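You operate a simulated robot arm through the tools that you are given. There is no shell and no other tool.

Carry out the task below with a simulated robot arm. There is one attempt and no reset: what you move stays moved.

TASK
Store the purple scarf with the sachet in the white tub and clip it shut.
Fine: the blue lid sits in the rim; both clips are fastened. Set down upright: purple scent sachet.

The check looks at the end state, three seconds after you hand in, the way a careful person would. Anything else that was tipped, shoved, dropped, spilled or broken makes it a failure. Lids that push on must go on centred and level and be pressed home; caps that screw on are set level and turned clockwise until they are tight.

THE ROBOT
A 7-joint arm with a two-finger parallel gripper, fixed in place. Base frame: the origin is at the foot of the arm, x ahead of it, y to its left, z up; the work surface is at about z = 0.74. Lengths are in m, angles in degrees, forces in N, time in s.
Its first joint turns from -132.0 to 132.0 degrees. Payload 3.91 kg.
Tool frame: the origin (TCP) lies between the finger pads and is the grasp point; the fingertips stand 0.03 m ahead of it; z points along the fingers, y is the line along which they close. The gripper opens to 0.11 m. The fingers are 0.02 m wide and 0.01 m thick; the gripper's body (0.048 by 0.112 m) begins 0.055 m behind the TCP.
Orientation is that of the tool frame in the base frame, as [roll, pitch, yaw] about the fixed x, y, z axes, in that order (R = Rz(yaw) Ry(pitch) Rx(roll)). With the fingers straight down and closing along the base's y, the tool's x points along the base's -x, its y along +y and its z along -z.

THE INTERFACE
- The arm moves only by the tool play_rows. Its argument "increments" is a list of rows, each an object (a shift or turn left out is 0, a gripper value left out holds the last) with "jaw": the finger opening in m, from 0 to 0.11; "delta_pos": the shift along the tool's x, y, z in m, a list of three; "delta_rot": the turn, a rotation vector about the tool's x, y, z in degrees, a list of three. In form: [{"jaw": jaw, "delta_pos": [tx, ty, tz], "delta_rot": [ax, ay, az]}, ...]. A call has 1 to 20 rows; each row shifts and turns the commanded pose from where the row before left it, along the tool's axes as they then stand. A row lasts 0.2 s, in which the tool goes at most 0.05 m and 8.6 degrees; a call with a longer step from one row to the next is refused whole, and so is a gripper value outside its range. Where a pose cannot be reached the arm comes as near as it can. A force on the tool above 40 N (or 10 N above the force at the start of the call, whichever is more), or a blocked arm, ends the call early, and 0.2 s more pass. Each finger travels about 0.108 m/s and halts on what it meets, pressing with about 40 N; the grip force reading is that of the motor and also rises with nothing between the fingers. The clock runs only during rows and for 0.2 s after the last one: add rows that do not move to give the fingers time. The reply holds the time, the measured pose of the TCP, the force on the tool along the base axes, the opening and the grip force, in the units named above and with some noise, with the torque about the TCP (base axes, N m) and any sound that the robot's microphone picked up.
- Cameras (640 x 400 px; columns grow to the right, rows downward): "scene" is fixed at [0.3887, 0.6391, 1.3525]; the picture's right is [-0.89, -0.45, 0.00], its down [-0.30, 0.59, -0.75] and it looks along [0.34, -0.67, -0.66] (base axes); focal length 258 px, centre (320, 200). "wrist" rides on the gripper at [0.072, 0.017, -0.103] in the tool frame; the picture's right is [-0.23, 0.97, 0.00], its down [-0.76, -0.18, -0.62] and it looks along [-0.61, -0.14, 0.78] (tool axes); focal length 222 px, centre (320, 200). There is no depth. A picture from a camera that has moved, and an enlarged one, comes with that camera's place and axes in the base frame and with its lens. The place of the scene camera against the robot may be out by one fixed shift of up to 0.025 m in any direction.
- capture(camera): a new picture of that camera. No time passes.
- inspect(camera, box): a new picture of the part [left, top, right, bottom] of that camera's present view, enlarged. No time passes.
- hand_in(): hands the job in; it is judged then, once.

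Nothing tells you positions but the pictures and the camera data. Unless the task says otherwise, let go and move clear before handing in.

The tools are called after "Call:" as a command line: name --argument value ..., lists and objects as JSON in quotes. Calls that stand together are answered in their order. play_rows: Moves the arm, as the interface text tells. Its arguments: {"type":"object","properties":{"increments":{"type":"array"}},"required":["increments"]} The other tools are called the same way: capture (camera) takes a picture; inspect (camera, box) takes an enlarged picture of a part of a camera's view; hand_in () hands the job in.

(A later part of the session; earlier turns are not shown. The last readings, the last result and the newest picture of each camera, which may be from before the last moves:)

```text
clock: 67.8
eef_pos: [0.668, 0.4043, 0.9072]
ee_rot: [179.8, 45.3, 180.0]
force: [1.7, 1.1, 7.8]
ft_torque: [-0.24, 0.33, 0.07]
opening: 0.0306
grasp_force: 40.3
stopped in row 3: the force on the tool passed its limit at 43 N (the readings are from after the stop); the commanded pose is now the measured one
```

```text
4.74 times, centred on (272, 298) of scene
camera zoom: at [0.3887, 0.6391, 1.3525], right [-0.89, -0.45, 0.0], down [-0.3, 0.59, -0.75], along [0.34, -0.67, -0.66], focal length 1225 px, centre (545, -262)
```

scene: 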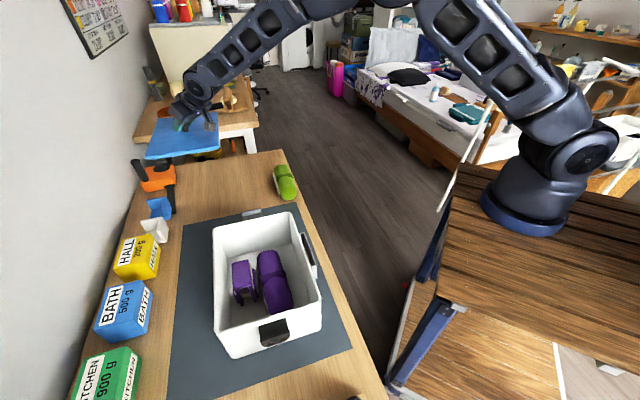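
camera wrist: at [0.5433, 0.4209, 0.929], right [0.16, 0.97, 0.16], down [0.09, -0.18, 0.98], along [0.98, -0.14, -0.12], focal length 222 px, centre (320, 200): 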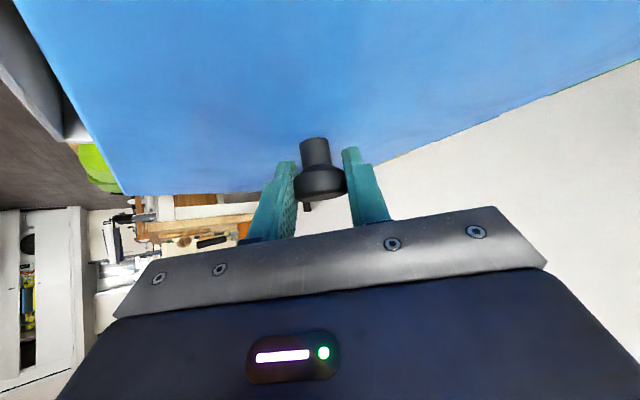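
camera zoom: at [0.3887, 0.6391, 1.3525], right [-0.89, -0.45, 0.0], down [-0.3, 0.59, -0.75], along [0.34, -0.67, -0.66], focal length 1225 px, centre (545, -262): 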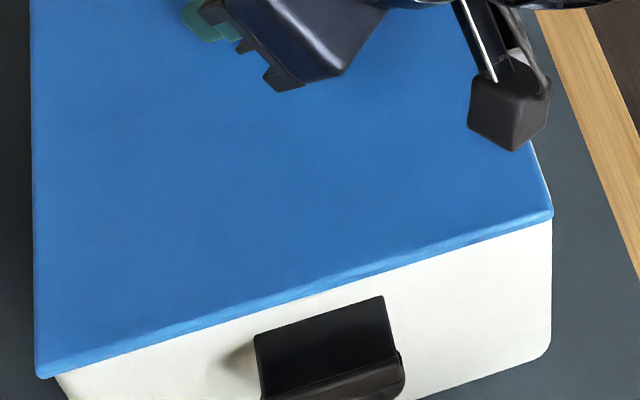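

I'll release the knob and back off along the tool axis, then look at the lid edge from a low side angle.

Call:
play_rows --increments '[{"jaw": 0.07}, {}, {}, {"delta_pos": [0, 0, -0.02]}, {"delta_pos": [0, 0, -0.04]}, {"delta_pos": [0, 0, -0.04]}, {"delta_pos": [0, 0, -0.04]}, {}]'

Call:
capture --camera "wrist"

Call:
inspect --camera "scene" --box '[190, 190, 350, 350]'

```text
clock: 69.6
eef_pos: [0.5669, 0.4026, 1.0054]
ee_rot: [179.8, 45.2, 180.0]
force: [-0.7, 0.6, 0.7]
ft_torque: [0.03, 0.01, 0.0]
opening: 0.0702
grasp_force: 0.0
```

```text
taken
camera wrist: at [0.4424, 0.4196, 1.0272], right [0.16, 0.97, 0.16], down [0.1, -0.18, 0.98], along [0.98, -0.14, -0.12], focal length 222 px, centre (320, 200)
```

wrist: 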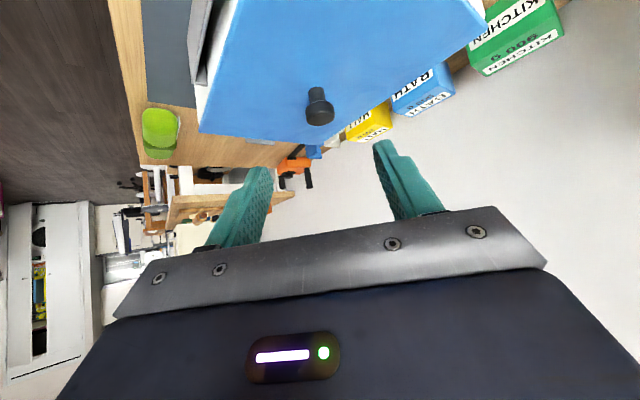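

```text
2.50 times, centred on (270, 270) of scene
camera zoom: at [0.3887, 0.6391, 1.3525], right [-0.89, -0.45, 0.0], down [-0.3, 0.59, -0.75], along [0.34, -0.67, -0.66], focal length 646 px, centre (445, 25)
```

zoom: 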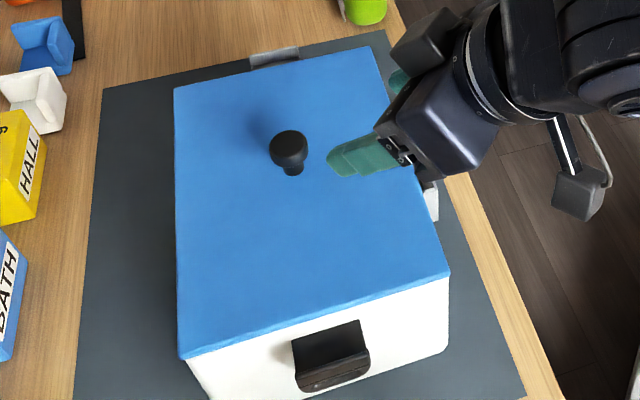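

The lid rests on the tub, centred. I'll swing round to the near short end, low and facing the tub, to check the lid gap and see the black clip from the side.

Call:
play_rows --increments '[{"delta_rot": [5.246, 0, 5.246]}, {"delta_rot": [5.246, 0, 5.246]}, {"delta_rot": [5.246, 0, 5.246]}, {"delta_rot": [5.246, 0, 5.246]}, {"delta_rot": [5.246, 0, 5.246]}, {"delta_rot": [5.246, 0, 5.246]}, {"delta_pos": [0.0354, 0.0191, -0.01225]}, {"delta_pos": [0.0354, 0.0191, -0.01225]}, {"delta_pos": [0.0354, 0.0191, -0.01225]}, {"delta_pos": [0.0354, 0.0191, -0.01225]}, {}]'

Call:
capture --camera "wrist"

Call:
inspect --camera "wrist" --box '[190, 40, 430, 210]'

```text
clock: 72.0
eef_pos: [0.5262, 0.5531, 0.9388]
ee_rot: [179.7, 45.0, 135.3]
force: [0.4, -0.2, -0.4]
ft_torque: [0.01, 0.0, -0.01]
opening: 0.0702
grasp_force: 0.1
```

```text
taken
camera wrist: at [0.4488, 0.6526, 0.9619], right [0.8, 0.58, 0.16], down [-0.06, -0.2, 0.98], along [0.6, -0.79, -0.12], focal length 222 px, centre (320, 200)
```

wrist: 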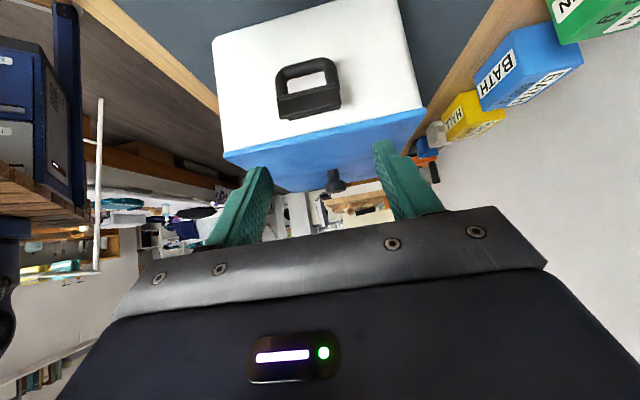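

```text
2.35 times, centred on (310, 125) of wrist
camera zoom: at [0.4488, 0.6526, 0.9619], right [0.8, 0.58, 0.16], down [-0.06, -0.2, 0.98], along [0.6, -0.79, -0.12], focal length 523 px, centre (344, 376)
```

zoom: 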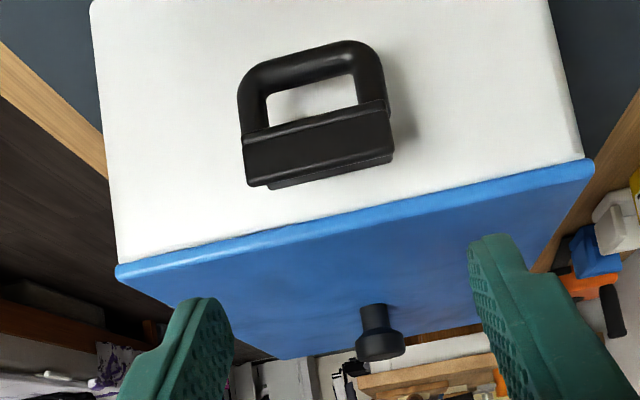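

Very clear view: the lid slab appears right on the rim. Zooming at both corners and the middle to check for any gap and the centring.

Call:
inspect --camera "wrist" --box '[205, 120, 285, 170]'

Call:
inspect --camera "wrist" --box '[370, 80, 450, 130]'

Call:
inspect --camera "wrist" --box '[265, 50, 355, 160]'

```text
8.00 times, centred on (245, 145) of wrist
camera zoom: at [0.4488, 0.6526, 0.9619], right [0.8, 0.58, 0.16], down [-0.06, -0.2, 0.98], along [0.6, -0.79, -0.12], focal length 1777 px, centre (920, 640)
```

zoom: 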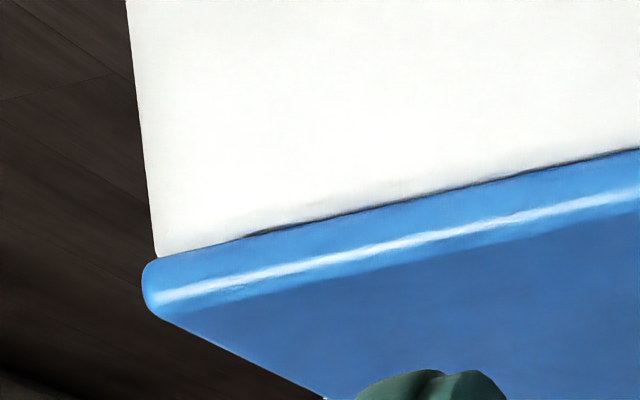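

```text
8.00 times, centred on (410, 105) of wrist
camera zoom: at [0.4488, 0.6526, 0.9619], right [0.8, 0.58, 0.16], down [-0.06, -0.2, 0.98], along [0.6, -0.79, -0.12], focal length 1777 px, centre (-400, 960)
```

zoom: 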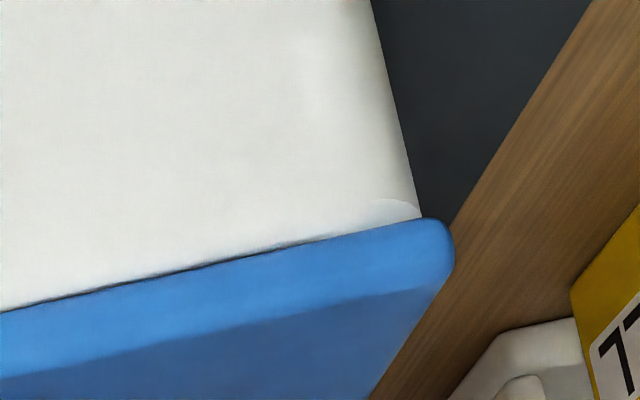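

```text
3.64 times, centred on (310, 105) of wrist
camera zoom: at [0.4488, 0.6526, 0.9619], right [0.8, 0.58, 0.16], down [-0.06, -0.2, 0.98], along [0.6, -0.79, -0.12], focal length 808 px, centre (356, 546)
```

zoom: 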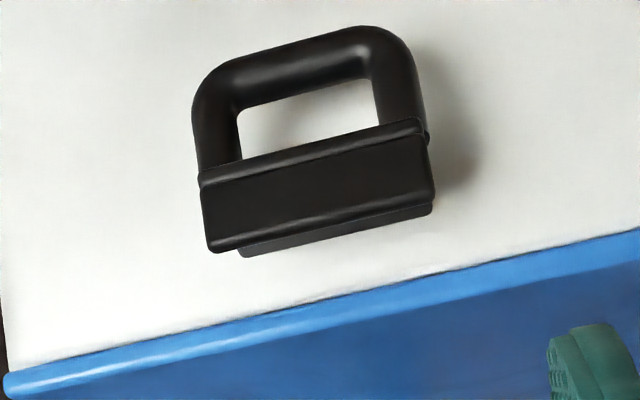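

Lid is centred within ~1 mm with only a hairline shadow at the rim. Before the clips I'll press it home: rise, go vertical, close the fingers and come over the knob.

Call:
play_rows --increments '[{"jaw": 0.0, "delta_pos": [-0.026, 0, -0.026]}, {"delta_pos": [-0.026, 0, -0.026]}, {"delta_pos": [-0.026, 0, -0.026]}, {"delta_rot": [0, 7.5, 0]}, {"delta_rot": [0, 7.5, 0]}, {"delta_rot": [0, 7.5, 0]}, {"delta_rot": [0, 7.5, 0]}, {"delta_rot": [0, 7.5, 0]}, {"delta_rot": [0, 7.5, 0]}, {"delta_pos": [-0.0417, -0.0007, 0]}, {"delta_pos": [-0.0417, -0.0007, 0]}, {"delta_pos": [-0.0417, -0.0007, 0]}, {"delta_pos": [-0.0417, -0.0007, 0]}, {"delta_pos": [-0.0417, -0.0007, 0]}, {}]'

Call:
capture --camera "wrist"

Call:
inspect --camera "scene" --box '[190, 150, 350, 330]'

```text
clock: 75.2
eef_pos: [0.6727, 0.4036, 1.051]
ee_rot: [179.8, 0.0, 135.7]
force: [0.4, -0.1, -0.1]
ft_torque: [-0.01, 0.02, -0.03]
opening: 0.0002
grasp_force: 37.8
```

```text
taken
camera wrist: at [0.6322, 0.4658, 1.1541], right [0.84, 0.54, 0.0], down [0.42, -0.66, 0.62], along [0.34, -0.52, -0.78], focal length 222 px, centre (320, 200)
```

wrist: 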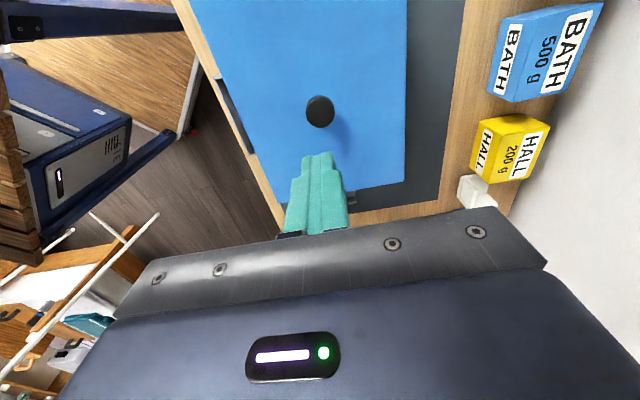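

```text
2.22 times, centred on (270, 240) of scene
camera zoom: at [0.3887, 0.6391, 1.3525], right [-0.89, -0.45, 0.0], down [-0.3, 0.59, -0.75], along [0.34, -0.67, -0.66], focal length 574 px, centre (431, 111)
```

zoom: 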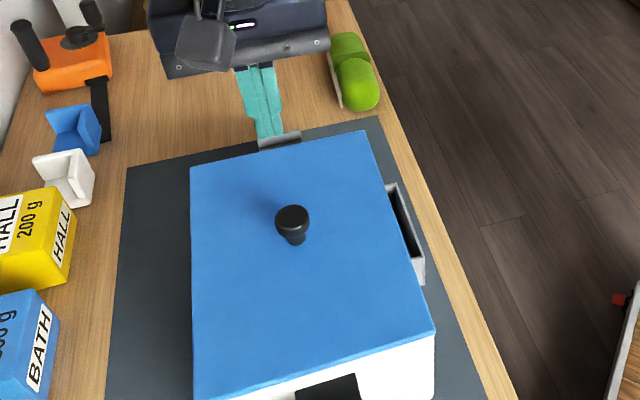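

Knob is directly beneath the closed fingertips (≤1.5 mm off). Descending and pressing until the force limit stops it.

Call:
play_rows --increments '[{"delta_pos": [0.001, 0.001, 0.04]}, {"delta_pos": [0, 0, 0.03]}, {"delta_pos": [0, 0, 0.01]}, {"delta_pos": [0, 0, 0.006]}, {"delta_pos": [0, 0, 0.004]}, {"delta_pos": [0, 0, 0.003]}, {"delta_pos": [0, 0, 0.002]}, {"delta_pos": [0, 0, 0.002]}, {"delta_pos": [0, 0, 0.002]}, {"delta_pos": [0, 0, 0.002]}, {"delta_pos": [0, 0, 0.002]}, {}]'

Call:
capture --camera "wrist"

```text
clock: 77.8
eef_pos: [0.6731, 0.4058, 0.9466]
ee_rot: [179.7, 0.0, 135.5]
force: [-0.6, 0.4, -0.1]
ft_torque: [0.01, 0.0, 0.0]
opening: 0.0
grasp_force: 37.7
```

```text
taken
camera wrist: at [0.6319, 0.468, 1.0507], right [0.84, 0.54, 0.0], down [0.42, -0.66, 0.62], along [0.34, -0.52, -0.78], focal length 222 px, centre (320, 200)
```

wrist: 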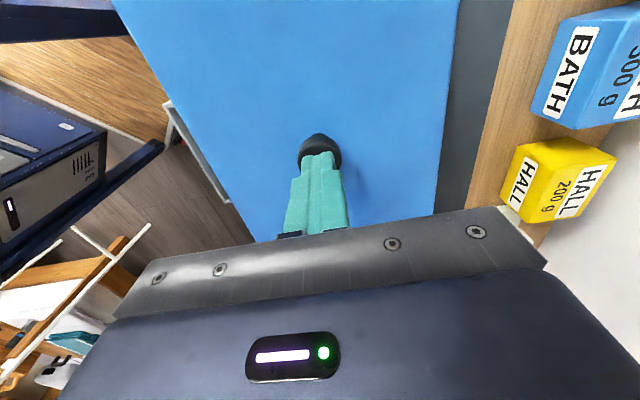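

No contact yet at fingertip z≈0.917. Continuing slowly.

Call:
play_rows --increments '[{"delta_pos": [0, 0, 0.002]}, {"delta_pos": [0, 0, 0.002]}, {"delta_pos": [0, 0, 0.002]}, {"delta_pos": [0, 0, 0.002]}, {"delta_pos": [0, 0, 0.002]}, {"delta_pos": [0, 0, 0.002]}, {}]'

```text
clock: 78.9
eef_pos: [0.6726, 0.406, 0.9416]
ee_rot: [179.5, 0.0, 135.5]
force: [-0.3, -0.1, 11.4]
ft_torque: [-0.01, 0.06, 0.06]
opening: 0.0
grasp_force: 37.3
stopped in row 5: the force on the tool passed its limit at 45 N (the readings are from after the stop); the commanded pose is now the measured one
```

Pressed to ~45 N on the knob at z≈0.912. I'll press again gradually to hold a steady load and see if it sinks any further.

Call:
play_rows --increments '[{"delta_pos": [0, 0, 0.0004]}, {"delta_pos": [0, 0, 0.0004]}, {"delta_pos": [0, 0, 0.0004]}, {"delta_pos": [0, 0, 0.0004]}, {"delta_pos": [0, 0, 0.0004]}, {}, {}]'

```text
clock: 79.9
eef_pos: [0.673, 0.4064, 0.9408]
ee_rot: [179.4, 0.0, 135.7]
force: [-1.7, -1.8, 10.6]
ft_torque: [-0.08, 0.09, 0.01]
opening: 0.0002
grasp_force: 38.0
stopped in row 4: the force on the tool passed its limit at 41 N (the readings are from after the stop); the commanded pose is now the measured one
```

The lid is rigidly seated (no further travel at 41–45 N). Next the near (black) clip: I'll rise, go out past the near end and tilt the closed fingers 60° toward the tub.

Call:
play_rows --increments '[{"delta_pos": [0, 0, -0.04]}, {"delta_pos": [0, 0, -0.04]}, {"delta_pos": [0, 0, -0.04]}, {"delta_pos": [0.043, 0, 0]}, {"delta_pos": [0.043, 0, 0]}, {"delta_pos": [0.043, 0, 0]}, {"delta_pos": [0.043, 0, 0]}, {"delta_pos": [0.043, 0, 0]}, {"delta_pos": [0.043, 0, 0]}, {"delta_pos": [0.043, 0, 0]}, {"delta_rot": [0, -7.5, 0]}, {"delta_rot": [0, -7.5, 0]}, {"delta_rot": [0, -7.5, 0]}, {"delta_rot": [0, -7.5, 0]}, {"delta_rot": [0, -7.5, 0]}, {"delta_rot": [0, -7.5, 0]}, {"delta_rot": [0, -7.5, 0]}, {"delta_rot": [0, -7.5, 0]}, {}]'

Call:
capture --camera "wrist"

Call:
capture --camera "scene"

```text
clock: 83.9
eef_pos: [0.457, 0.616, 1.0614]
ee_rot: [178.8, 60.0, 134.7]
force: [-0.4, 0.0, -0.5]
ft_torque: [0.01, 0.03, 0.02]
opening: 0.0
grasp_force: 37.4
```

```text
taken
camera wrist: at [0.3795, 0.7165, 1.0506], right [0.76, 0.61, 0.21], down [-0.25, -0.02, 0.97], along [0.6, -0.79, 0.13], focal length 222 px, centre (320, 200)
```

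wrist: 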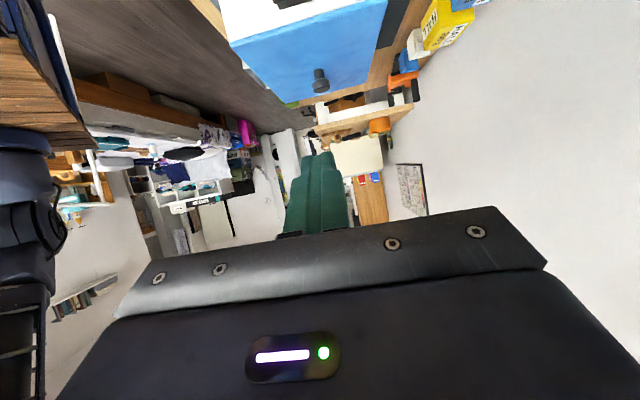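

```text
taken
```

scene: 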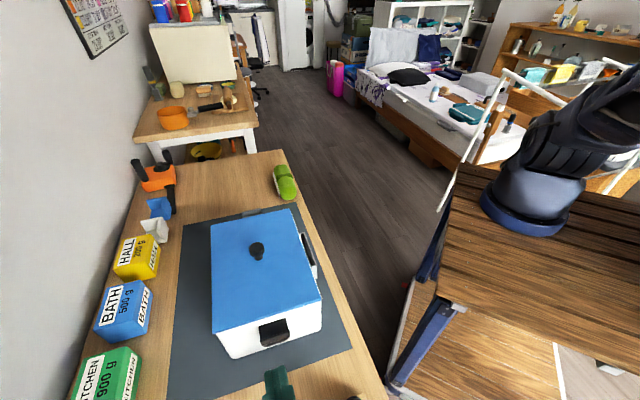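

I need to know how tall the wooden rack on the table near this end is before lowering the hand here. I'll go vertical again and look down on it from further out.

Call:
play_rows --increments '[{"delta_rot": [0, 7.5, 0]}, {"delta_rot": [0, 7.5, 0]}, {"delta_rot": [0, 7.5, 0]}, {"delta_rot": [0, 7.5, 0]}, {"delta_rot": [0, 7.5, 0]}, {"delta_rot": [0, 7.5, 0]}, {"delta_rot": [0, 7.5, 0]}, {"delta_rot": [0, 7.5, 0]}, {"delta_pos": [0.04, 0, -0.02]}, {"delta_pos": [0.04, 0, -0.02]}, {"delta_pos": [0.04, 0, -0.02]}, {}]'

Call:
capture --camera "wrist"

```text
clock: 86.5
eef_pos: [0.3722, 0.6998, 1.1219]
ee_rot: [179.6, 0.0, 135.6]
force: [1.2, -0.4, -0.7]
ft_torque: [-0.01, -0.01, 0.02]
opening: 0.0003
grasp_force: 38.1
```

```text
taken
camera wrist: at [0.3315, 0.7618, 1.2252], right [0.84, 0.54, 0.01], down [0.42, -0.66, 0.62], along [0.34, -0.52, -0.78], focal length 222 px, centre (320, 200)
```

wrist: 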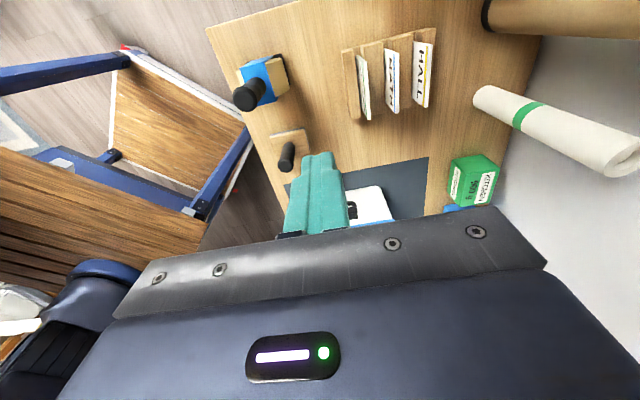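

The rack holds tall cards at e1 0.32–0.44 / e2 0.05–0.17, so I shouldn't come in from that end. Better: approach the clip from the robot side, pointing roughly along +e2 (azimuth ~25°). I'll reposition there at height, rotate, and tilt.

Call:
play_rows --increments '[{"delta_pos": [-0.0378, -0.01235, 0]}, {"delta_pos": [-0.0378, -0.01235, 0]}, {"delta_pos": [-0.0378, -0.01235, 0]}, {"delta_pos": [-0.0378, -0.01235, 0]}, {"delta_pos": [-0.0378, -0.01235, 0]}, {"delta_pos": [-0.0378, -0.01235, 0]}, {"delta_rot": [0, 0, -7.71]}, {"delta_rot": [0, 0, -7.71]}, {"delta_rot": [0, 0, -7.71]}, {"delta_rot": [0, 0, -7.71]}, {"delta_rot": [0, 0, -7.71]}, {"delta_rot": [0, 0, -7.71]}, {"delta_rot": [0, 0, -7.71]}, {"delta_rot": [0, 0, -7.71]}, {"delta_rot": [0, 0, -7.71]}, {}]'

Call:
play_rows --increments '[{"delta_rot": [0, -7.5, 0]}, {"delta_rot": [0, -7.5, 0]}, {"delta_rot": [0, -7.5, 0]}, {"delta_rot": [0, -7.5, 0]}, {"delta_rot": [0, -7.5, 0]}, {"delta_rot": [0, -7.5, 0]}, {"delta_rot": [0, -7.5, 0]}, {"delta_rot": [0, -7.5, 0]}, {}]'

Call:
capture --camera "wrist"

Call:
capture --camera "scene"

```text
clock: 89.9
eef_pos: [0.4818, 0.4886, 1.12]
ee_rot: [179.8, 0.5, -154.9]
force: [-0.1, 0.1, 0.0]
ft_torque: [-0.01, -0.03, -0.01]
opening: 0.0002
grasp_force: 38.1
```

```text
clock: 91.9
eef_pos: [0.4819, 0.4869, 1.1205]
ee_rot: [179.7, 60.5, -155.3]
force: [0.5, 0.7, -0.3]
ft_torque: [0.03, 0.02, -0.03]
opening: 0.0001
grasp_force: 37.8
```

```text
taken
camera wrist: at [0.3606, 0.4506, 1.1083], right [-0.31, 0.93, 0.2], down [-0.08, -0.23, 0.97], along [0.95, 0.29, 0.14], focal length 222 px, centre (320, 200)
```

wrist: 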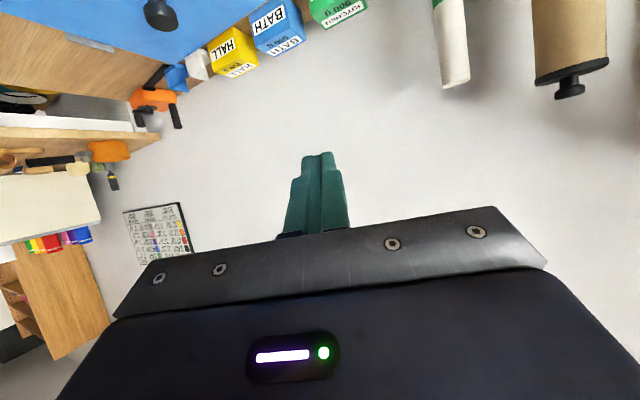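

```text
taken
```

scene: 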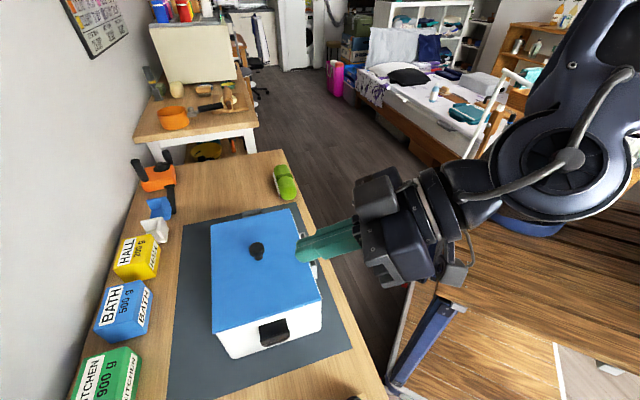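

Pose reached without trouble. Descending beside the near end of the tub in stages.

Call:
play_rows --increments '[{"delta_pos": [0.0383, 0, 0.0217]}, {"delta_pos": [0.0383, 0, 0.0217]}, {"delta_pos": [0.0383, 0, 0.0217]}, {"delta_pos": [0.0383, 0, 0.0217]}, {"delta_pos": [0.0383, 0, 0.0217]}, {}]'

Call:
capture --camera "wrist"

Call:
inspect --camera "scene" --box '[210, 220, 450, 390]'

```text
clock: 93.3
eef_pos: [0.4805, 0.489, 0.9001]
ee_rot: [179.6, 60.5, -155.4]
force: [0.2, 0.7, 0.3]
ft_torque: [-0.05, 0.03, -0.04]
opening: 0.0
grasp_force: 37.6
```

```text
taken
camera wrist: at [0.3594, 0.4512, 0.8883], right [-0.31, 0.93, 0.2], down [-0.08, -0.23, 0.97], along [0.95, 0.28, 0.14], focal length 222 px, centre (320, 200)
```

wrist: 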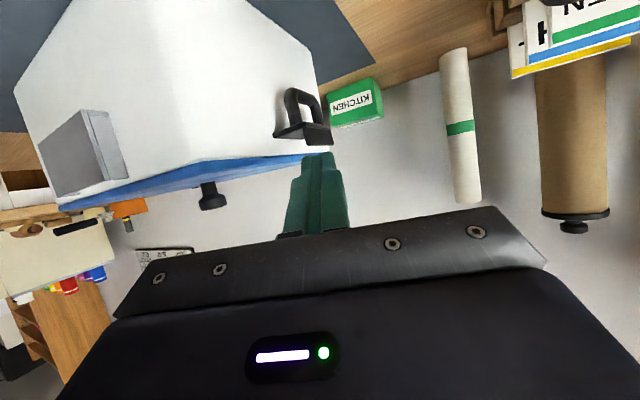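

```text
2.35 times, centred on (330, 305) of scene
camera zoom: at [0.3887, 0.6391, 1.3525], right [-0.89, -0.45, 0.0], down [-0.3, 0.59, -0.75], along [0.34, -0.67, -0.66], focal length 608 px, centre (296, -47)
```

zoom: 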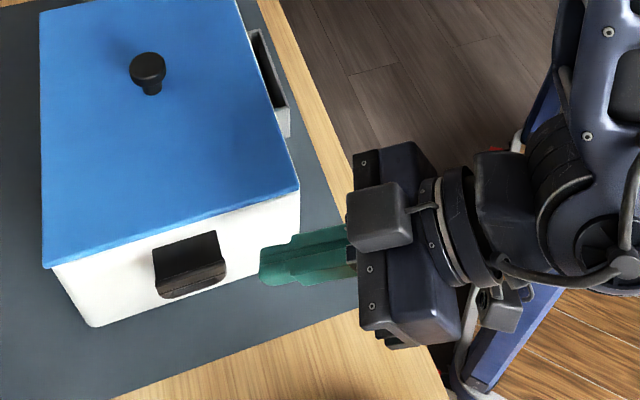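

Excellent side view of the clip. Zooming in to verify its profile.

Call:
inspect --camera "wrist" --box '[250, 75, 370, 165]'

```text
4.44 times, centred on (310, 120) of wrist
camera zoom: at [0.3594, 0.4512, 0.8883], right [-0.31, 0.93, 0.2], down [-0.08, -0.23, 0.97], along [0.95, 0.28, 0.14], focal length 987 px, centre (364, 556)
```

zoom: 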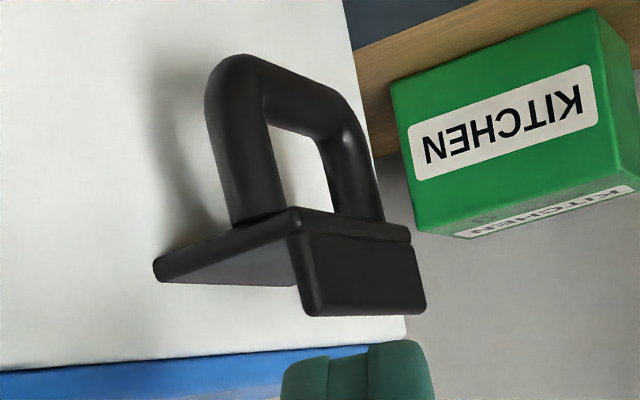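

The clip profile is clear: plate out from a hinge at z≈0.855, a hook lip pointing up at its outer end and a loop pointing down. Swinging it up 90° puts the hook over the lid. Descending to z≈0.80 with the fingertip still clear of the clip's side.

Call:
play_rows --increments '[{"delta_pos": [0.029, 0, 0.0164]}, {"delta_pos": [0.029, 0, 0.0164]}, {"delta_pos": [0.029, 0, 0.0164]}, {}]'

Call:
capture --camera "wrist"

Call:
inspect --camera "scene" --box '[210, 220, 450, 390]'

```text
clock: 94.3
eef_pos: [0.4805, 0.4881, 0.8012]
ee_rot: [179.6, 60.6, -155.3]
force: [-0.5, 0.5, -1.1]
ft_torque: [-0.02, 0.01, -0.03]
opening: 0.0002
grasp_force: 37.5
```

```text
taken
camera wrist: at [0.3601, 0.4519, 0.7889], right [-0.31, 0.93, 0.2], down [-0.08, -0.23, 0.97], along [0.95, 0.28, 0.14], focal length 222 px, centre (320, 200)
```

wrist: 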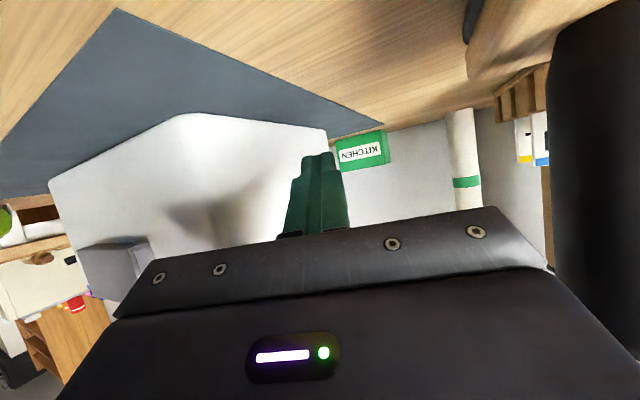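

```text
2.35 times, centred on (330, 305) of scene
camera zoom: at [0.3887, 0.6391, 1.3525], right [-0.89, -0.45, 0.0], down [-0.3, 0.59, -0.75], along [0.34, -0.67, -0.66], focal length 608 px, centre (296, -47)
```

zoom: 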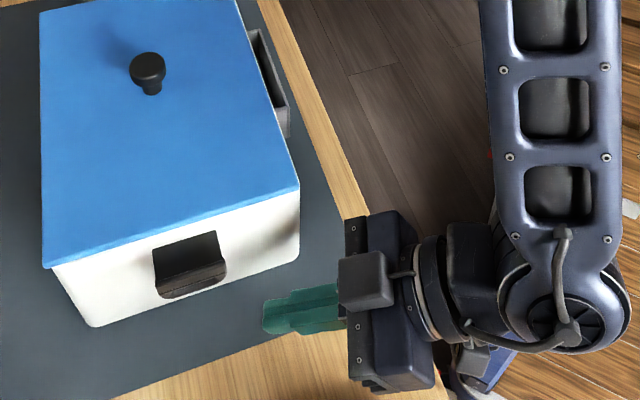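

Fingertip is low and beside the clip; the post on the right stays clear. Sliding forward ~5 cm so the finger lies under the loop (about 15 mm below it).

Call:
play_rows --increments '[{"delta_pos": [-0.0116, -0.0012, 0.0206]}, {"delta_pos": [-0.0116, -0.0012, 0.0206]}, {}]'

Call:
capture --camera "wrist"

Call:
inspect --camera "scene" --box '[210, 250, 390, 390]'

```text
clock: 95.1
eef_pos: [0.5238, 0.5067, 0.8008]
ee_rot: [179.8, 60.5, -155.3]
force: [0.6, 1.0, 0.0]
ft_torque: [-0.05, 0.03, -0.02]
opening: 0.0
grasp_force: 38.2
```

```text
taken
camera wrist: at [0.4041, 0.4697, 0.7887], right [-0.31, 0.93, 0.2], down [-0.08, -0.23, 0.97], along [0.95, 0.29, 0.14], focal length 222 px, centre (320, 200)
```

wrist: 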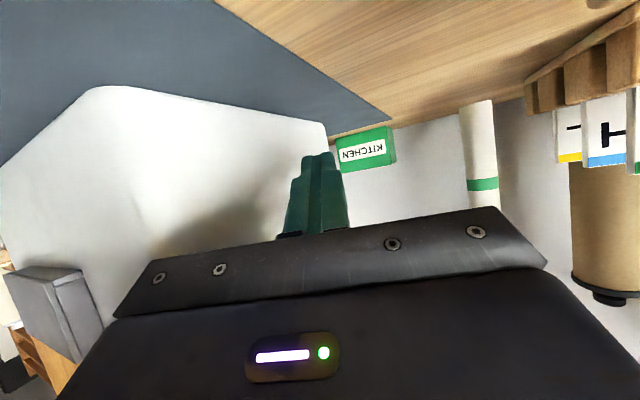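

```text
2.86 times, centred on (300, 320) of scene
camera zoom: at [0.3887, 0.6391, 1.3525], right [-0.89, -0.45, 0.0], down [-0.3, 0.59, -0.75], along [0.34, -0.67, -0.66], focal length 738 px, centre (377, -143)
```

zoom: 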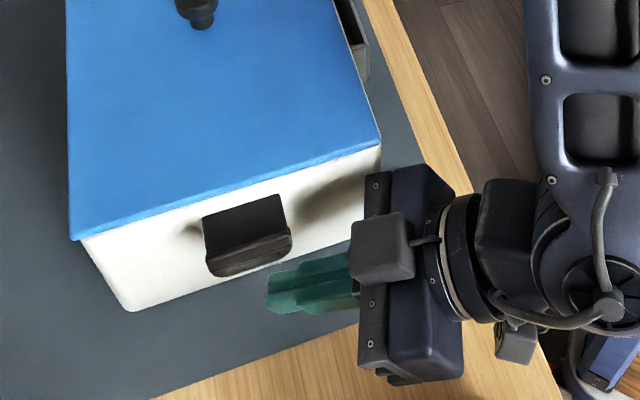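

Scene geometry matches predictions: finger lies under the loop. Now raising in small steps, drifting slightly outward to follow the loop's arc.

Call:
play_rows --increments '[{"delta_pos": [-0.0087, 0, -0.0049]}, {"delta_pos": [-0.0042, 0.0009, -0.0028]}, {"delta_pos": [-0.0042, 0.0009, -0.0028]}, {"delta_pos": [-0.0042, 0.0009, -0.0028]}, {}]'

Call:
inspect --camera "scene" --box '[210, 250, 390, 390]'

```text
clock: 96.3
eef_pos: [0.5223, 0.5082, 0.8247]
ee_rot: [179.6, 60.5, -155.3]
force: [0.2, 0.2, -1.2]
ft_torque: [-0.02, 0.03, -0.02]
opening: 0.0
grasp_force: 37.2
```

```text
2.86 times, centred on (300, 320) of scene
camera zoom: at [0.3887, 0.6391, 1.3525], right [-0.89, -0.45, 0.0], down [-0.3, 0.59, -0.75], along [0.34, -0.67, -0.66], focal length 738 px, centre (377, -143)
```

zoom: 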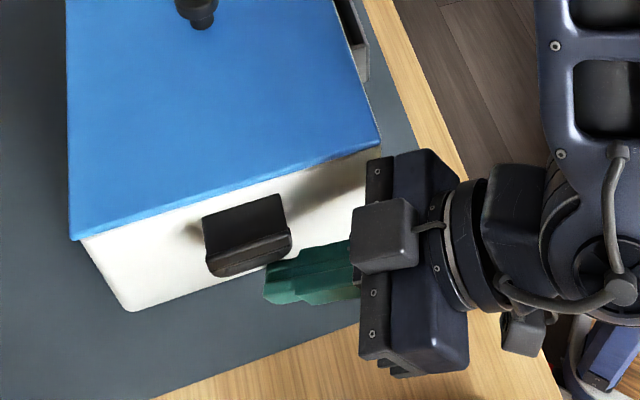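

Finger is just at the loop's underside. Continuing up along the arc in 4–5 mm steps.

Call:
play_rows --increments '[{"delta_pos": [-0.0041, 0.0014, -0.0029]}, {"delta_pos": [-0.0041, 0.0014, -0.0029]}, {"delta_pos": [-0.0041, 0.0014, -0.0029]}, {}]'

Call:
inspect --camera "scene" --box '[210, 250, 390, 390]'

```text
clock: 97.3
eef_pos: [0.5206, 0.5123, 0.841]
ee_rot: [179.7, 60.5, -155.4]
force: [-2.7, 2.2, -5.0]
ft_torque: [-0.03, 0.1, 0.06]
opening: 0.0002
grasp_force: 37.5
```

```text
2.86 times, centred on (300, 320) of scene
camera zoom: at [0.3887, 0.6391, 1.3525], right [-0.89, -0.45, 0.0], down [-0.3, 0.59, -0.75], along [0.34, -0.67, -0.66], focal length 738 px, centre (377, -143)
```

zoom: 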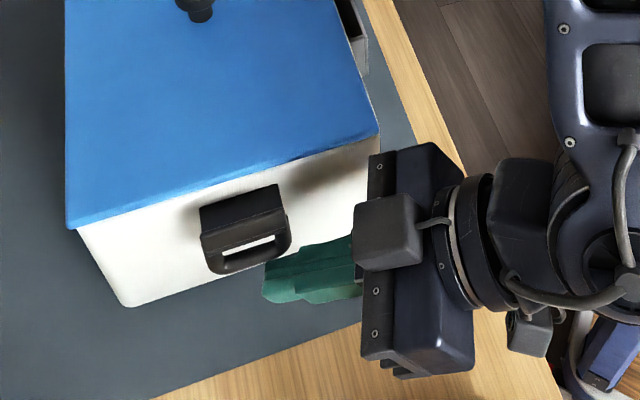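

The clip is rotating, but the tub may have moved a little. I need to check closely before continuing.

Call:
inspect --camera "scene" --box '[200, 255, 300, 330]'

Call:
capture --camera "wrist"

Call:
capture --camera "scene"

```text
5.33 times, centred on (250, 292) of scene
camera zoom: at [0.3887, 0.6391, 1.3525], right [-0.89, -0.45, 0.0], down [-0.3, 0.59, -0.75], along [0.34, -0.67, -0.66], focal length 1378 px, centre (693, -293)
```

zoom: 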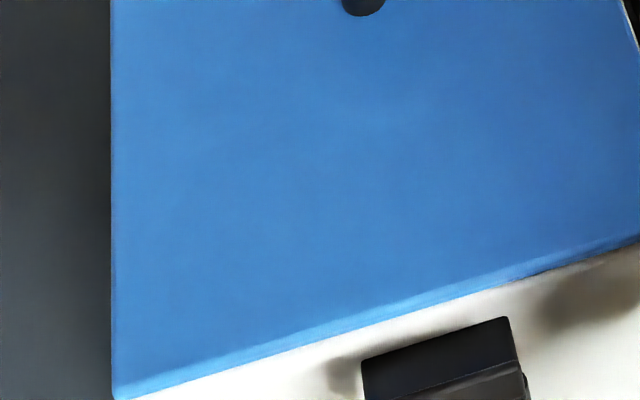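

```text
taken
camera wrist: at [0.3989, 0.4742, 0.8287], right [-0.31, 0.93, 0.2], down [-0.08, -0.23, 0.97], along [0.95, 0.29, 0.14], focal length 222 px, centre (320, 200)
```

wrist: 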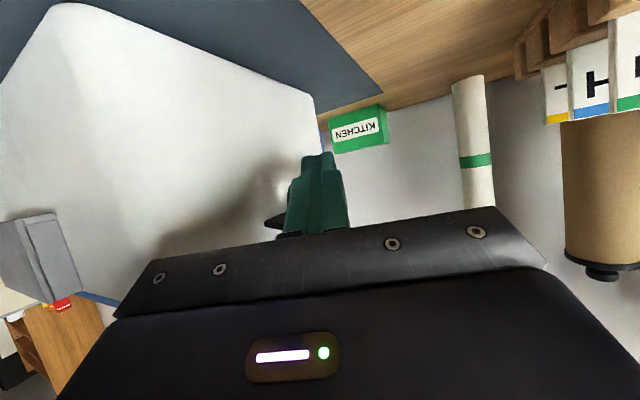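

```text
taken
```

scene: 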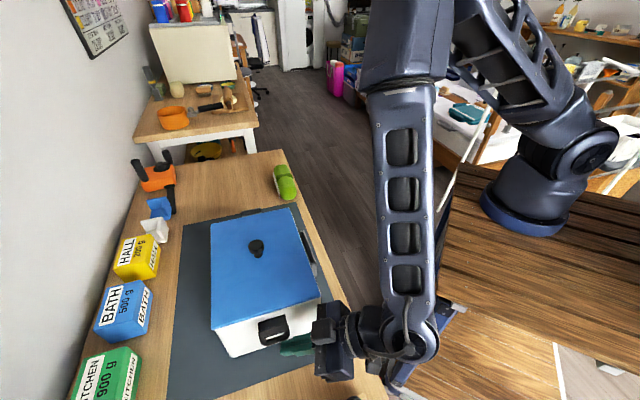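

The tub's near end seems to be lifting slightly: the hinge is stiff enough that pushing up from below tips the tub. I'll back the finger down and out, then use a firm side grip on the clip and rotate it about its hinge instead.

Call:
play_rows --increments '[{"delta_pos": [0.0041, -0.0007, 0.0029]}, {"delta_pos": [0.0041, -0.0007, 0.0029]}, {"delta_pos": [0.0087, 0, 0.0049]}, {"delta_pos": [0.0087, 0, 0.0049]}, {"delta_pos": [0.0087, 0, 0.0049]}, {}]'

Call:
inspect --camera "scene" --box '[210, 250, 390, 390]'

Call:
capture --camera "wrist"

```text
clock: 98.7
eef_pos: [0.5219, 0.5109, 0.8017]
ee_rot: [179.6, 60.4, -155.4]
force: [-0.1, -0.5, -0.2]
ft_torque: [0.01, 0.0, 0.0]
opening: 0.0
grasp_force: 37.8
```

```text
2.86 times, centred on (300, 320) of scene
camera zoom: at [0.3887, 0.6391, 1.3525], right [-0.89, -0.45, 0.0], down [-0.3, 0.59, -0.75], along [0.34, -0.67, -0.66], focal length 738 px, centre (377, -143)
```

zoom: 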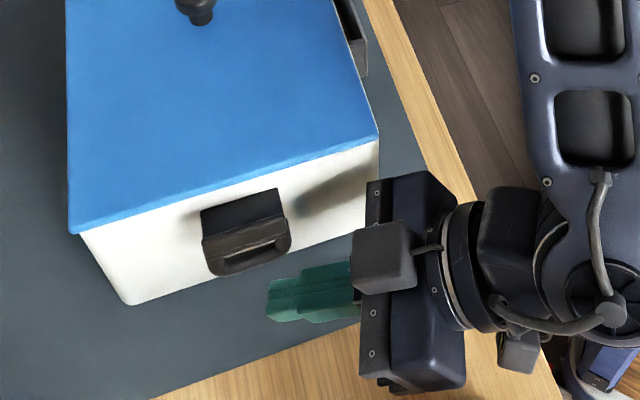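

```text
taken
camera wrist: at [0.401, 0.4737, 0.789], right [-0.31, 0.93, 0.2], down [-0.08, -0.23, 0.97], along [0.95, 0.29, 0.14], focal length 222 px, centre (320, 200)
```

wrist: 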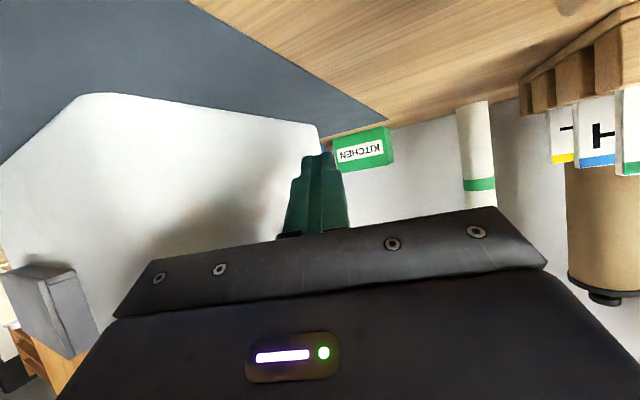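

Tub settled flat again, just ~4–5 mm further along its axis, and the clip stays where it was turned (~25°), so it's a friction hinge. The push was dragging inward; I'll resume by following the true arc (more vertical), with smaller force, checking the tub at each stage.

Call:
play_rows --increments '[{"delta_pos": [-0.015, -0.0017, -0.0078]}, {"delta_pos": [-0.015, -0.0017, -0.0078]}, {"delta_pos": [-0.00426, 0.0005, -0.0026]}, {"delta_pos": [-0.00426, 0.0005, -0.0026]}, {}]'

Call:
inspect --camera "scene" --box '[210, 250, 390, 390]'

```text
clock: 99.9
eef_pos: [0.5228, 0.5097, 0.8443]
ee_rot: [179.7, 60.5, -155.3]
force: [-2.0, 2.9, -1.0]
ft_torque: [0.0, 0.05, 0.03]
opening: 0.0001
grasp_force: 37.8
```

```text
2.86 times, centred on (300, 320) of scene
camera zoom: at [0.3887, 0.6391, 1.3525], right [-0.89, -0.45, 0.0], down [-0.3, 0.59, -0.75], along [0.34, -0.67, -0.66], focal length 738 px, centre (377, -143)
```

zoom: 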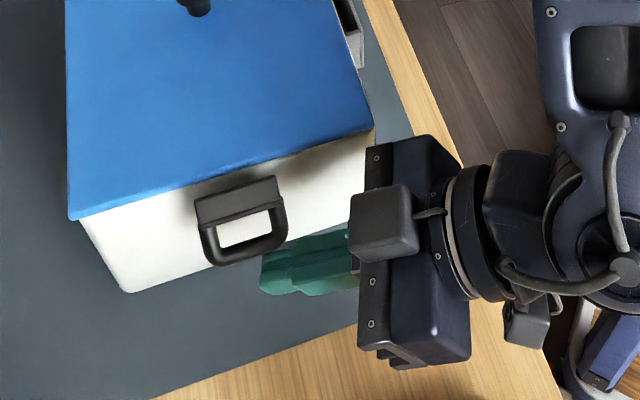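

The tub slid again (the finger is catching the loop from the side rather than from beneath). Backing off outward and down, then re-measuring.

Call:
play_rows --increments '[{"delta_pos": [0.0022, 0.0094, -0.003]}, {"delta_pos": [0.0174, 0.0, 0.0098]}, {"delta_pos": [0.0174, 0.0, 0.0098]}, {}]'

Call:
capture --camera "scene"

Call:
inspect --camera "scene" --box '[200, 240, 340, 350]'

```text
clock: 100.9
eef_pos: [0.5149, 0.5161, 0.803]
ee_rot: [179.8, 60.5, -155.4]
force: [-0.1, 0.0, 0.6]
ft_torque: [-0.03, -0.01, 0.0]
opening: 0.0002
grasp_force: 37.7
```

```text
taken
```

scene: 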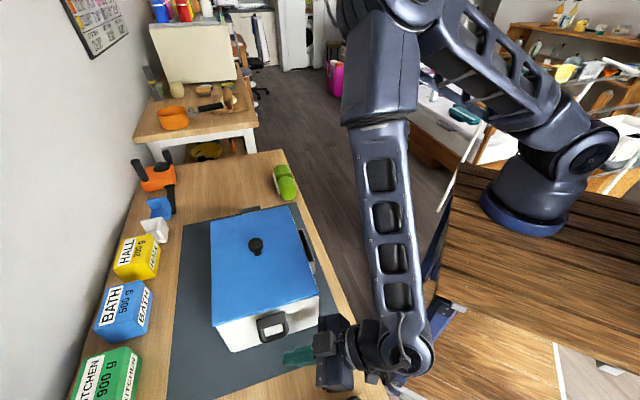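

```text
3.64 times, centred on (270, 295) of scene
camera zoom: at [0.3887, 0.6391, 1.3525], right [-0.89, -0.45, 0.0], down [-0.3, 0.59, -0.75], along [0.34, -0.67, -0.66], focal length 940 px, centre (502, -146)
```

zoom: 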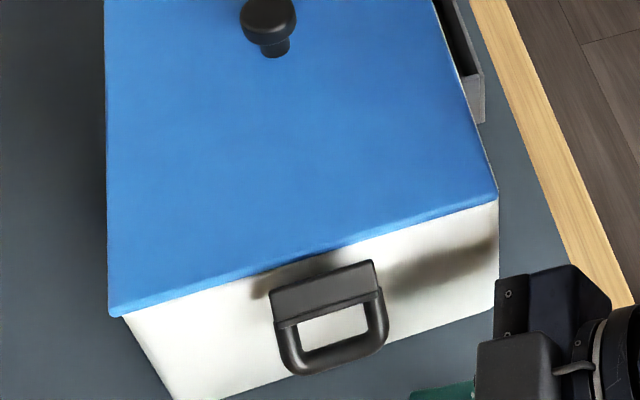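

The clip is at ~30° and I've refined its geometry: the loop hangs ~27 mm from the wall, closer in than I assumed. I'll withdraw upward and switch to gripping the clip by its two sides and rotating it about its hinge.

Call:
play_rows --increments '[{"delta_pos": [-0.0363, 0, -0.0205]}, {"delta_pos": [-0.0363, 0, -0.0205]}, {"delta_pos": [-0.0363, 0, -0.0205]}, {"delta_pos": [-0.0363, 0, -0.0205]}, {"delta_pos": [-0.0363, 0, -0.0205]}, {"delta_pos": [-0.0363, 0, -0.0205]}, {"delta_rot": [0, 7.56, 0]}, {"delta_rot": [0, 7.56, 0]}, {"delta_rot": [0, 7.56, 0]}, {"delta_rot": [0, 7.56, 0]}, {"delta_rot": [0, 7.56, 0]}, {"delta_rot": [0, 7.56, 0]}, {"delta_rot": [0, 7.56, 0]}, {"delta_rot": [0, 7.56, 0]}, {}]'

Call:
play_rows --increments '[{"jaw": 0.085, "delta_rot": [0, 0, 7.73]}, {"delta_rot": [0, 0, 7.73]}, {"delta_rot": [0, 0, 7.73]}, {"delta_rot": [0, 0, 7.73]}, {"delta_rot": [0, 0, 7.73]}, {"delta_rot": [0, 0, 7.73]}, {"delta_rot": [0, 0, 7.73]}, {"delta_rot": [0, 0, 7.73]}, {"delta_rot": [0, 0, 7.73]}, {"delta_pos": [0.025, 0.0, 0]}, {"delta_pos": [0.025, 0.0, 0]}, {}]'

Call:
capture --camera "wrist"

Call:
inspect --camera "wrist" --box '[210, 0, 430, 200]'

```text
clock: 104.1
eef_pos: [0.5161, 0.5152, 1.0533]
ee_rot: [179.8, -0.1, -155.0]
force: [-0.7, -1.3, 0.1]
ft_torque: [0.0, -0.03, 0.0]
opening: 0.0001
grasp_force: 37.5
```

```text
clock: 106.7
eef_pos: [0.4804, 0.5508, 1.0546]
ee_rot: [179.8, -0.1, 135.4]
force: [0.0, 0.0, -0.3]
ft_torque: [0.03, 0.02, -0.01]
opening: 0.0848
grasp_force: 0.0
```

```text
taken
camera wrist: at [0.4416, 0.6139, 1.1582], right [0.85, 0.53, 0.0], down [0.42, -0.66, 0.62], along [0.33, -0.53, -0.78], focal length 222 px, centre (320, 200)
```

wrist: 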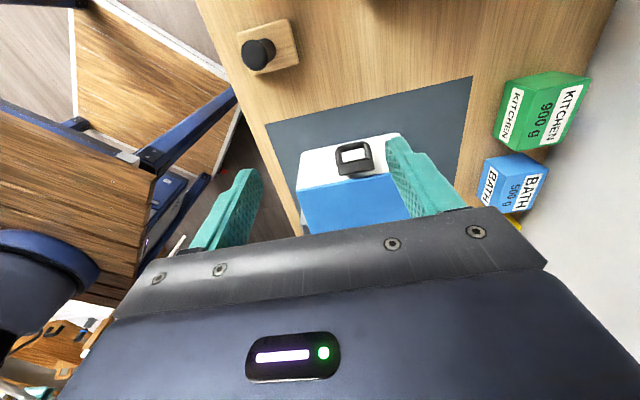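

```text
2.00 times, centred on (320, 100) of wrist
camera zoom: at [0.4416, 0.6139, 1.1582], right [0.85, 0.53, 0.0], down [0.42, -0.66, 0.62], along [0.33, -0.53, -0.78], focal length 444 px, centre (320, 400)
```

zoom: 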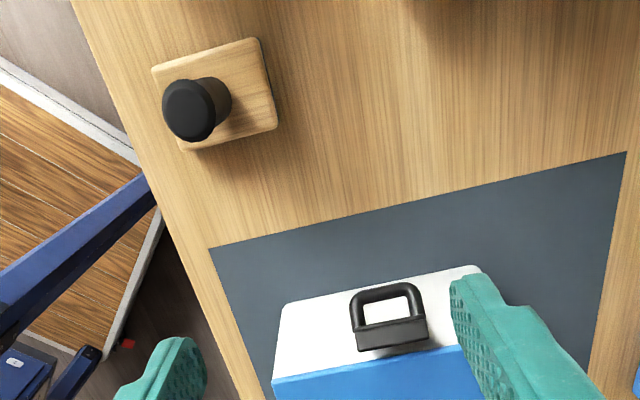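

Good view of the half-raised clip (loop up toward camera). I'll align laterally with it, tilt 45° and come to a pre-grasp with open fingers on either side.

Call:
play_rows --increments '[{"delta_pos": [0, 0.0325, 0]}, {"delta_rot": [0, -7.5, 0]}, {"delta_rot": [0, -7.5, 0]}, {"delta_rot": [0, -7.5, 0]}, {"delta_rot": [0, -7.5, 0]}, {"delta_rot": [0, -7.5, 0]}, {"delta_rot": [0, -7.5, 0]}, {"delta_pos": [0.0199, 0, 0.0343]}, {"delta_pos": [0.0199, 0, 0.0343]}, {"delta_pos": [0.0199, 0, 0.0343]}, {"delta_pos": [0.0199, 0, 0.0343]}, {}]'

Call:
capture --camera "wrist"

Call:
inspect --camera "wrist" --box '[230, 60, 430, 210]'

Call:
inspect --camera "scene" --box '[200, 240, 380, 390]'

```text
clock: 109.3
eef_pos: [0.5324, 0.5458, 0.9012]
ee_rot: [179.9, 44.9, 135.2]
force: [-0.4, -1.3, 0.8]
ft_torque: [0.05, -0.01, -0.01]
opening: 0.0848
grasp_force: 0.1
```

```text
taken
camera wrist: at [0.4559, 0.6452, 0.923], right [0.8, 0.58, 0.16], down [-0.05, -0.2, 0.98], along [0.6, -0.79, -0.13], focal length 222 px, centre (320, 200)
```

wrist: 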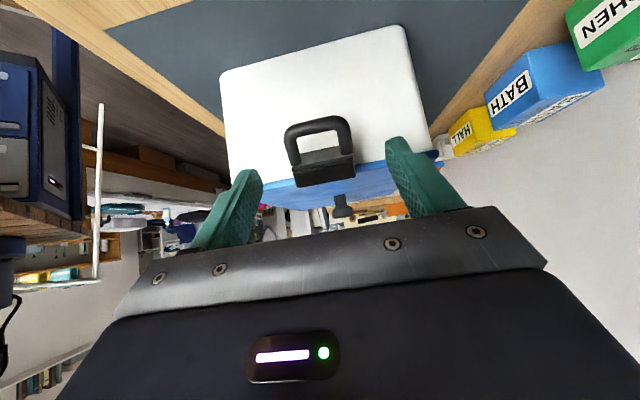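

```text
2.67 times, centred on (330, 135) of wrist
camera zoom: at [0.4559, 0.6452, 0.923], right [0.8, 0.58, 0.16], down [-0.05, -0.2, 0.98], along [0.6, -0.79, -0.13], focal length 592 px, centre (293, 373)
```

zoom: 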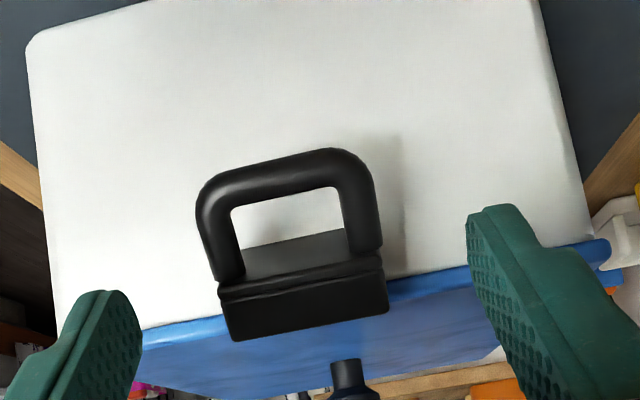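

```text
2.67 times, centred on (290, 315) of scene
camera zoom: at [0.3887, 0.6391, 1.3525], right [-0.89, -0.45, 0.0], down [-0.3, 0.59, -0.75], along [0.34, -0.67, -0.66], focal length 689 px, centre (400, -107)
```

zoom: 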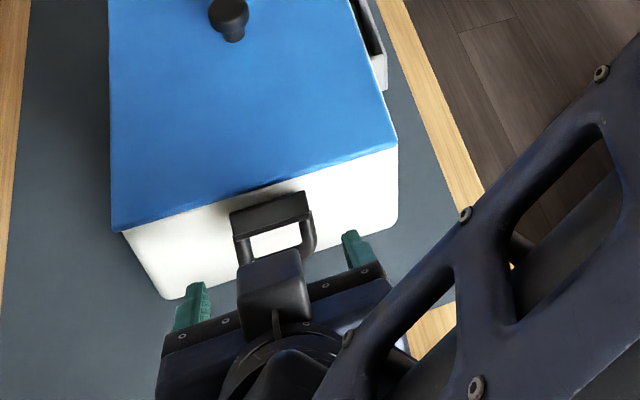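

Clip is centred between the fingers within 2 mm and all parts match predictions. Advancing 6 cm along the tool axis to straddle the loop.

Call:
play_rows --increments '[{"delta_pos": [0, 0, 0.025]}, {"delta_pos": [0, 0, 0.02]}, {"delta_pos": [0, 0, 0.015]}, {}]'

Call:
capture --camera "wrist"

Call:
inspect --camera "wrist" --box '[230, 100, 430, 230]'

Call:
inspect --camera "scene" --box '[200, 240, 380, 390]'

```text
clock: 110.3
eef_pos: [0.5629, 0.5155, 0.8591]
ee_rot: [179.9, 45.0, 135.3]
force: [-0.2, 0.4, -0.1]
ft_torque: [0.0, -0.01, 0.02]
opening: 0.0849
grasp_force: 0.0
```

```text
taken
camera wrist: at [0.4855, 0.6155, 0.881], right [0.8, 0.58, 0.16], down [-0.05, -0.2, 0.98], along [0.6, -0.79, -0.13], focal length 222 px, centre (320, 200)
```

wrist: 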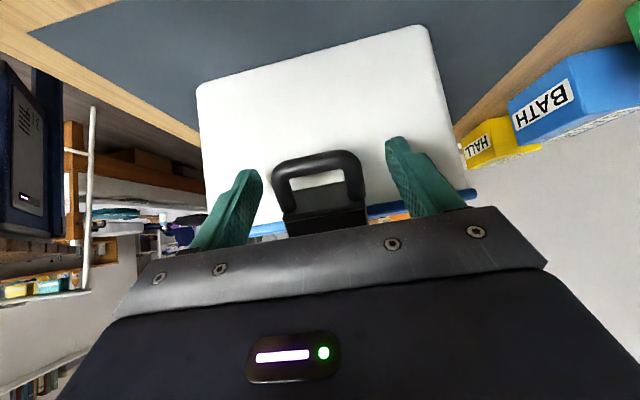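

```text
3.08 times, centred on (330, 165) of wrist
camera zoom: at [0.4855, 0.6155, 0.881], right [0.8, 0.58, 0.16], down [-0.05, -0.2, 0.98], along [0.6, -0.79, -0.13], focal length 684 px, centre (289, 308)
```

zoom: 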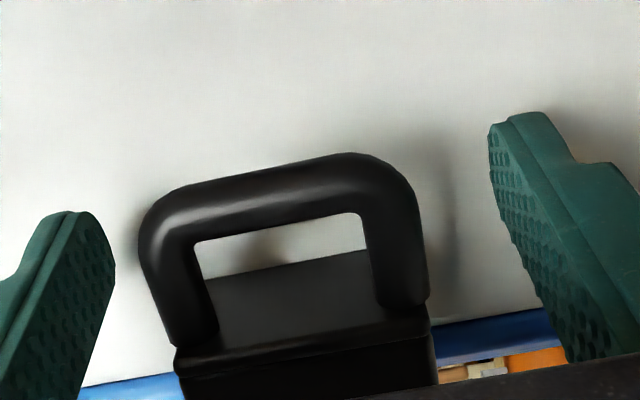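

```text
2.67 times, centred on (290, 315) of scene
camera zoom: at [0.3887, 0.6391, 1.3525], right [-0.89, -0.45, 0.0], down [-0.3, 0.59, -0.75], along [0.34, -0.67, -0.66], focal length 689 px, centre (400, -107)
```

zoom: 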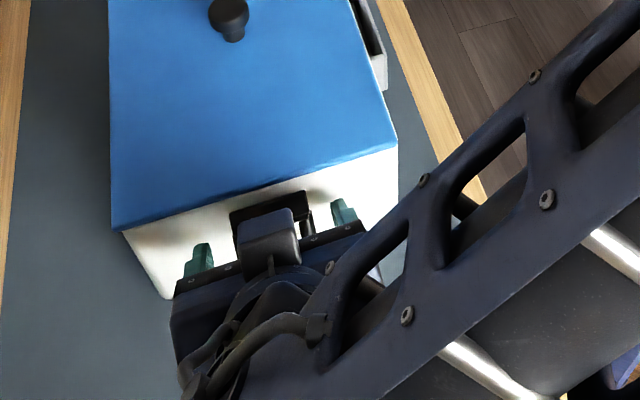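

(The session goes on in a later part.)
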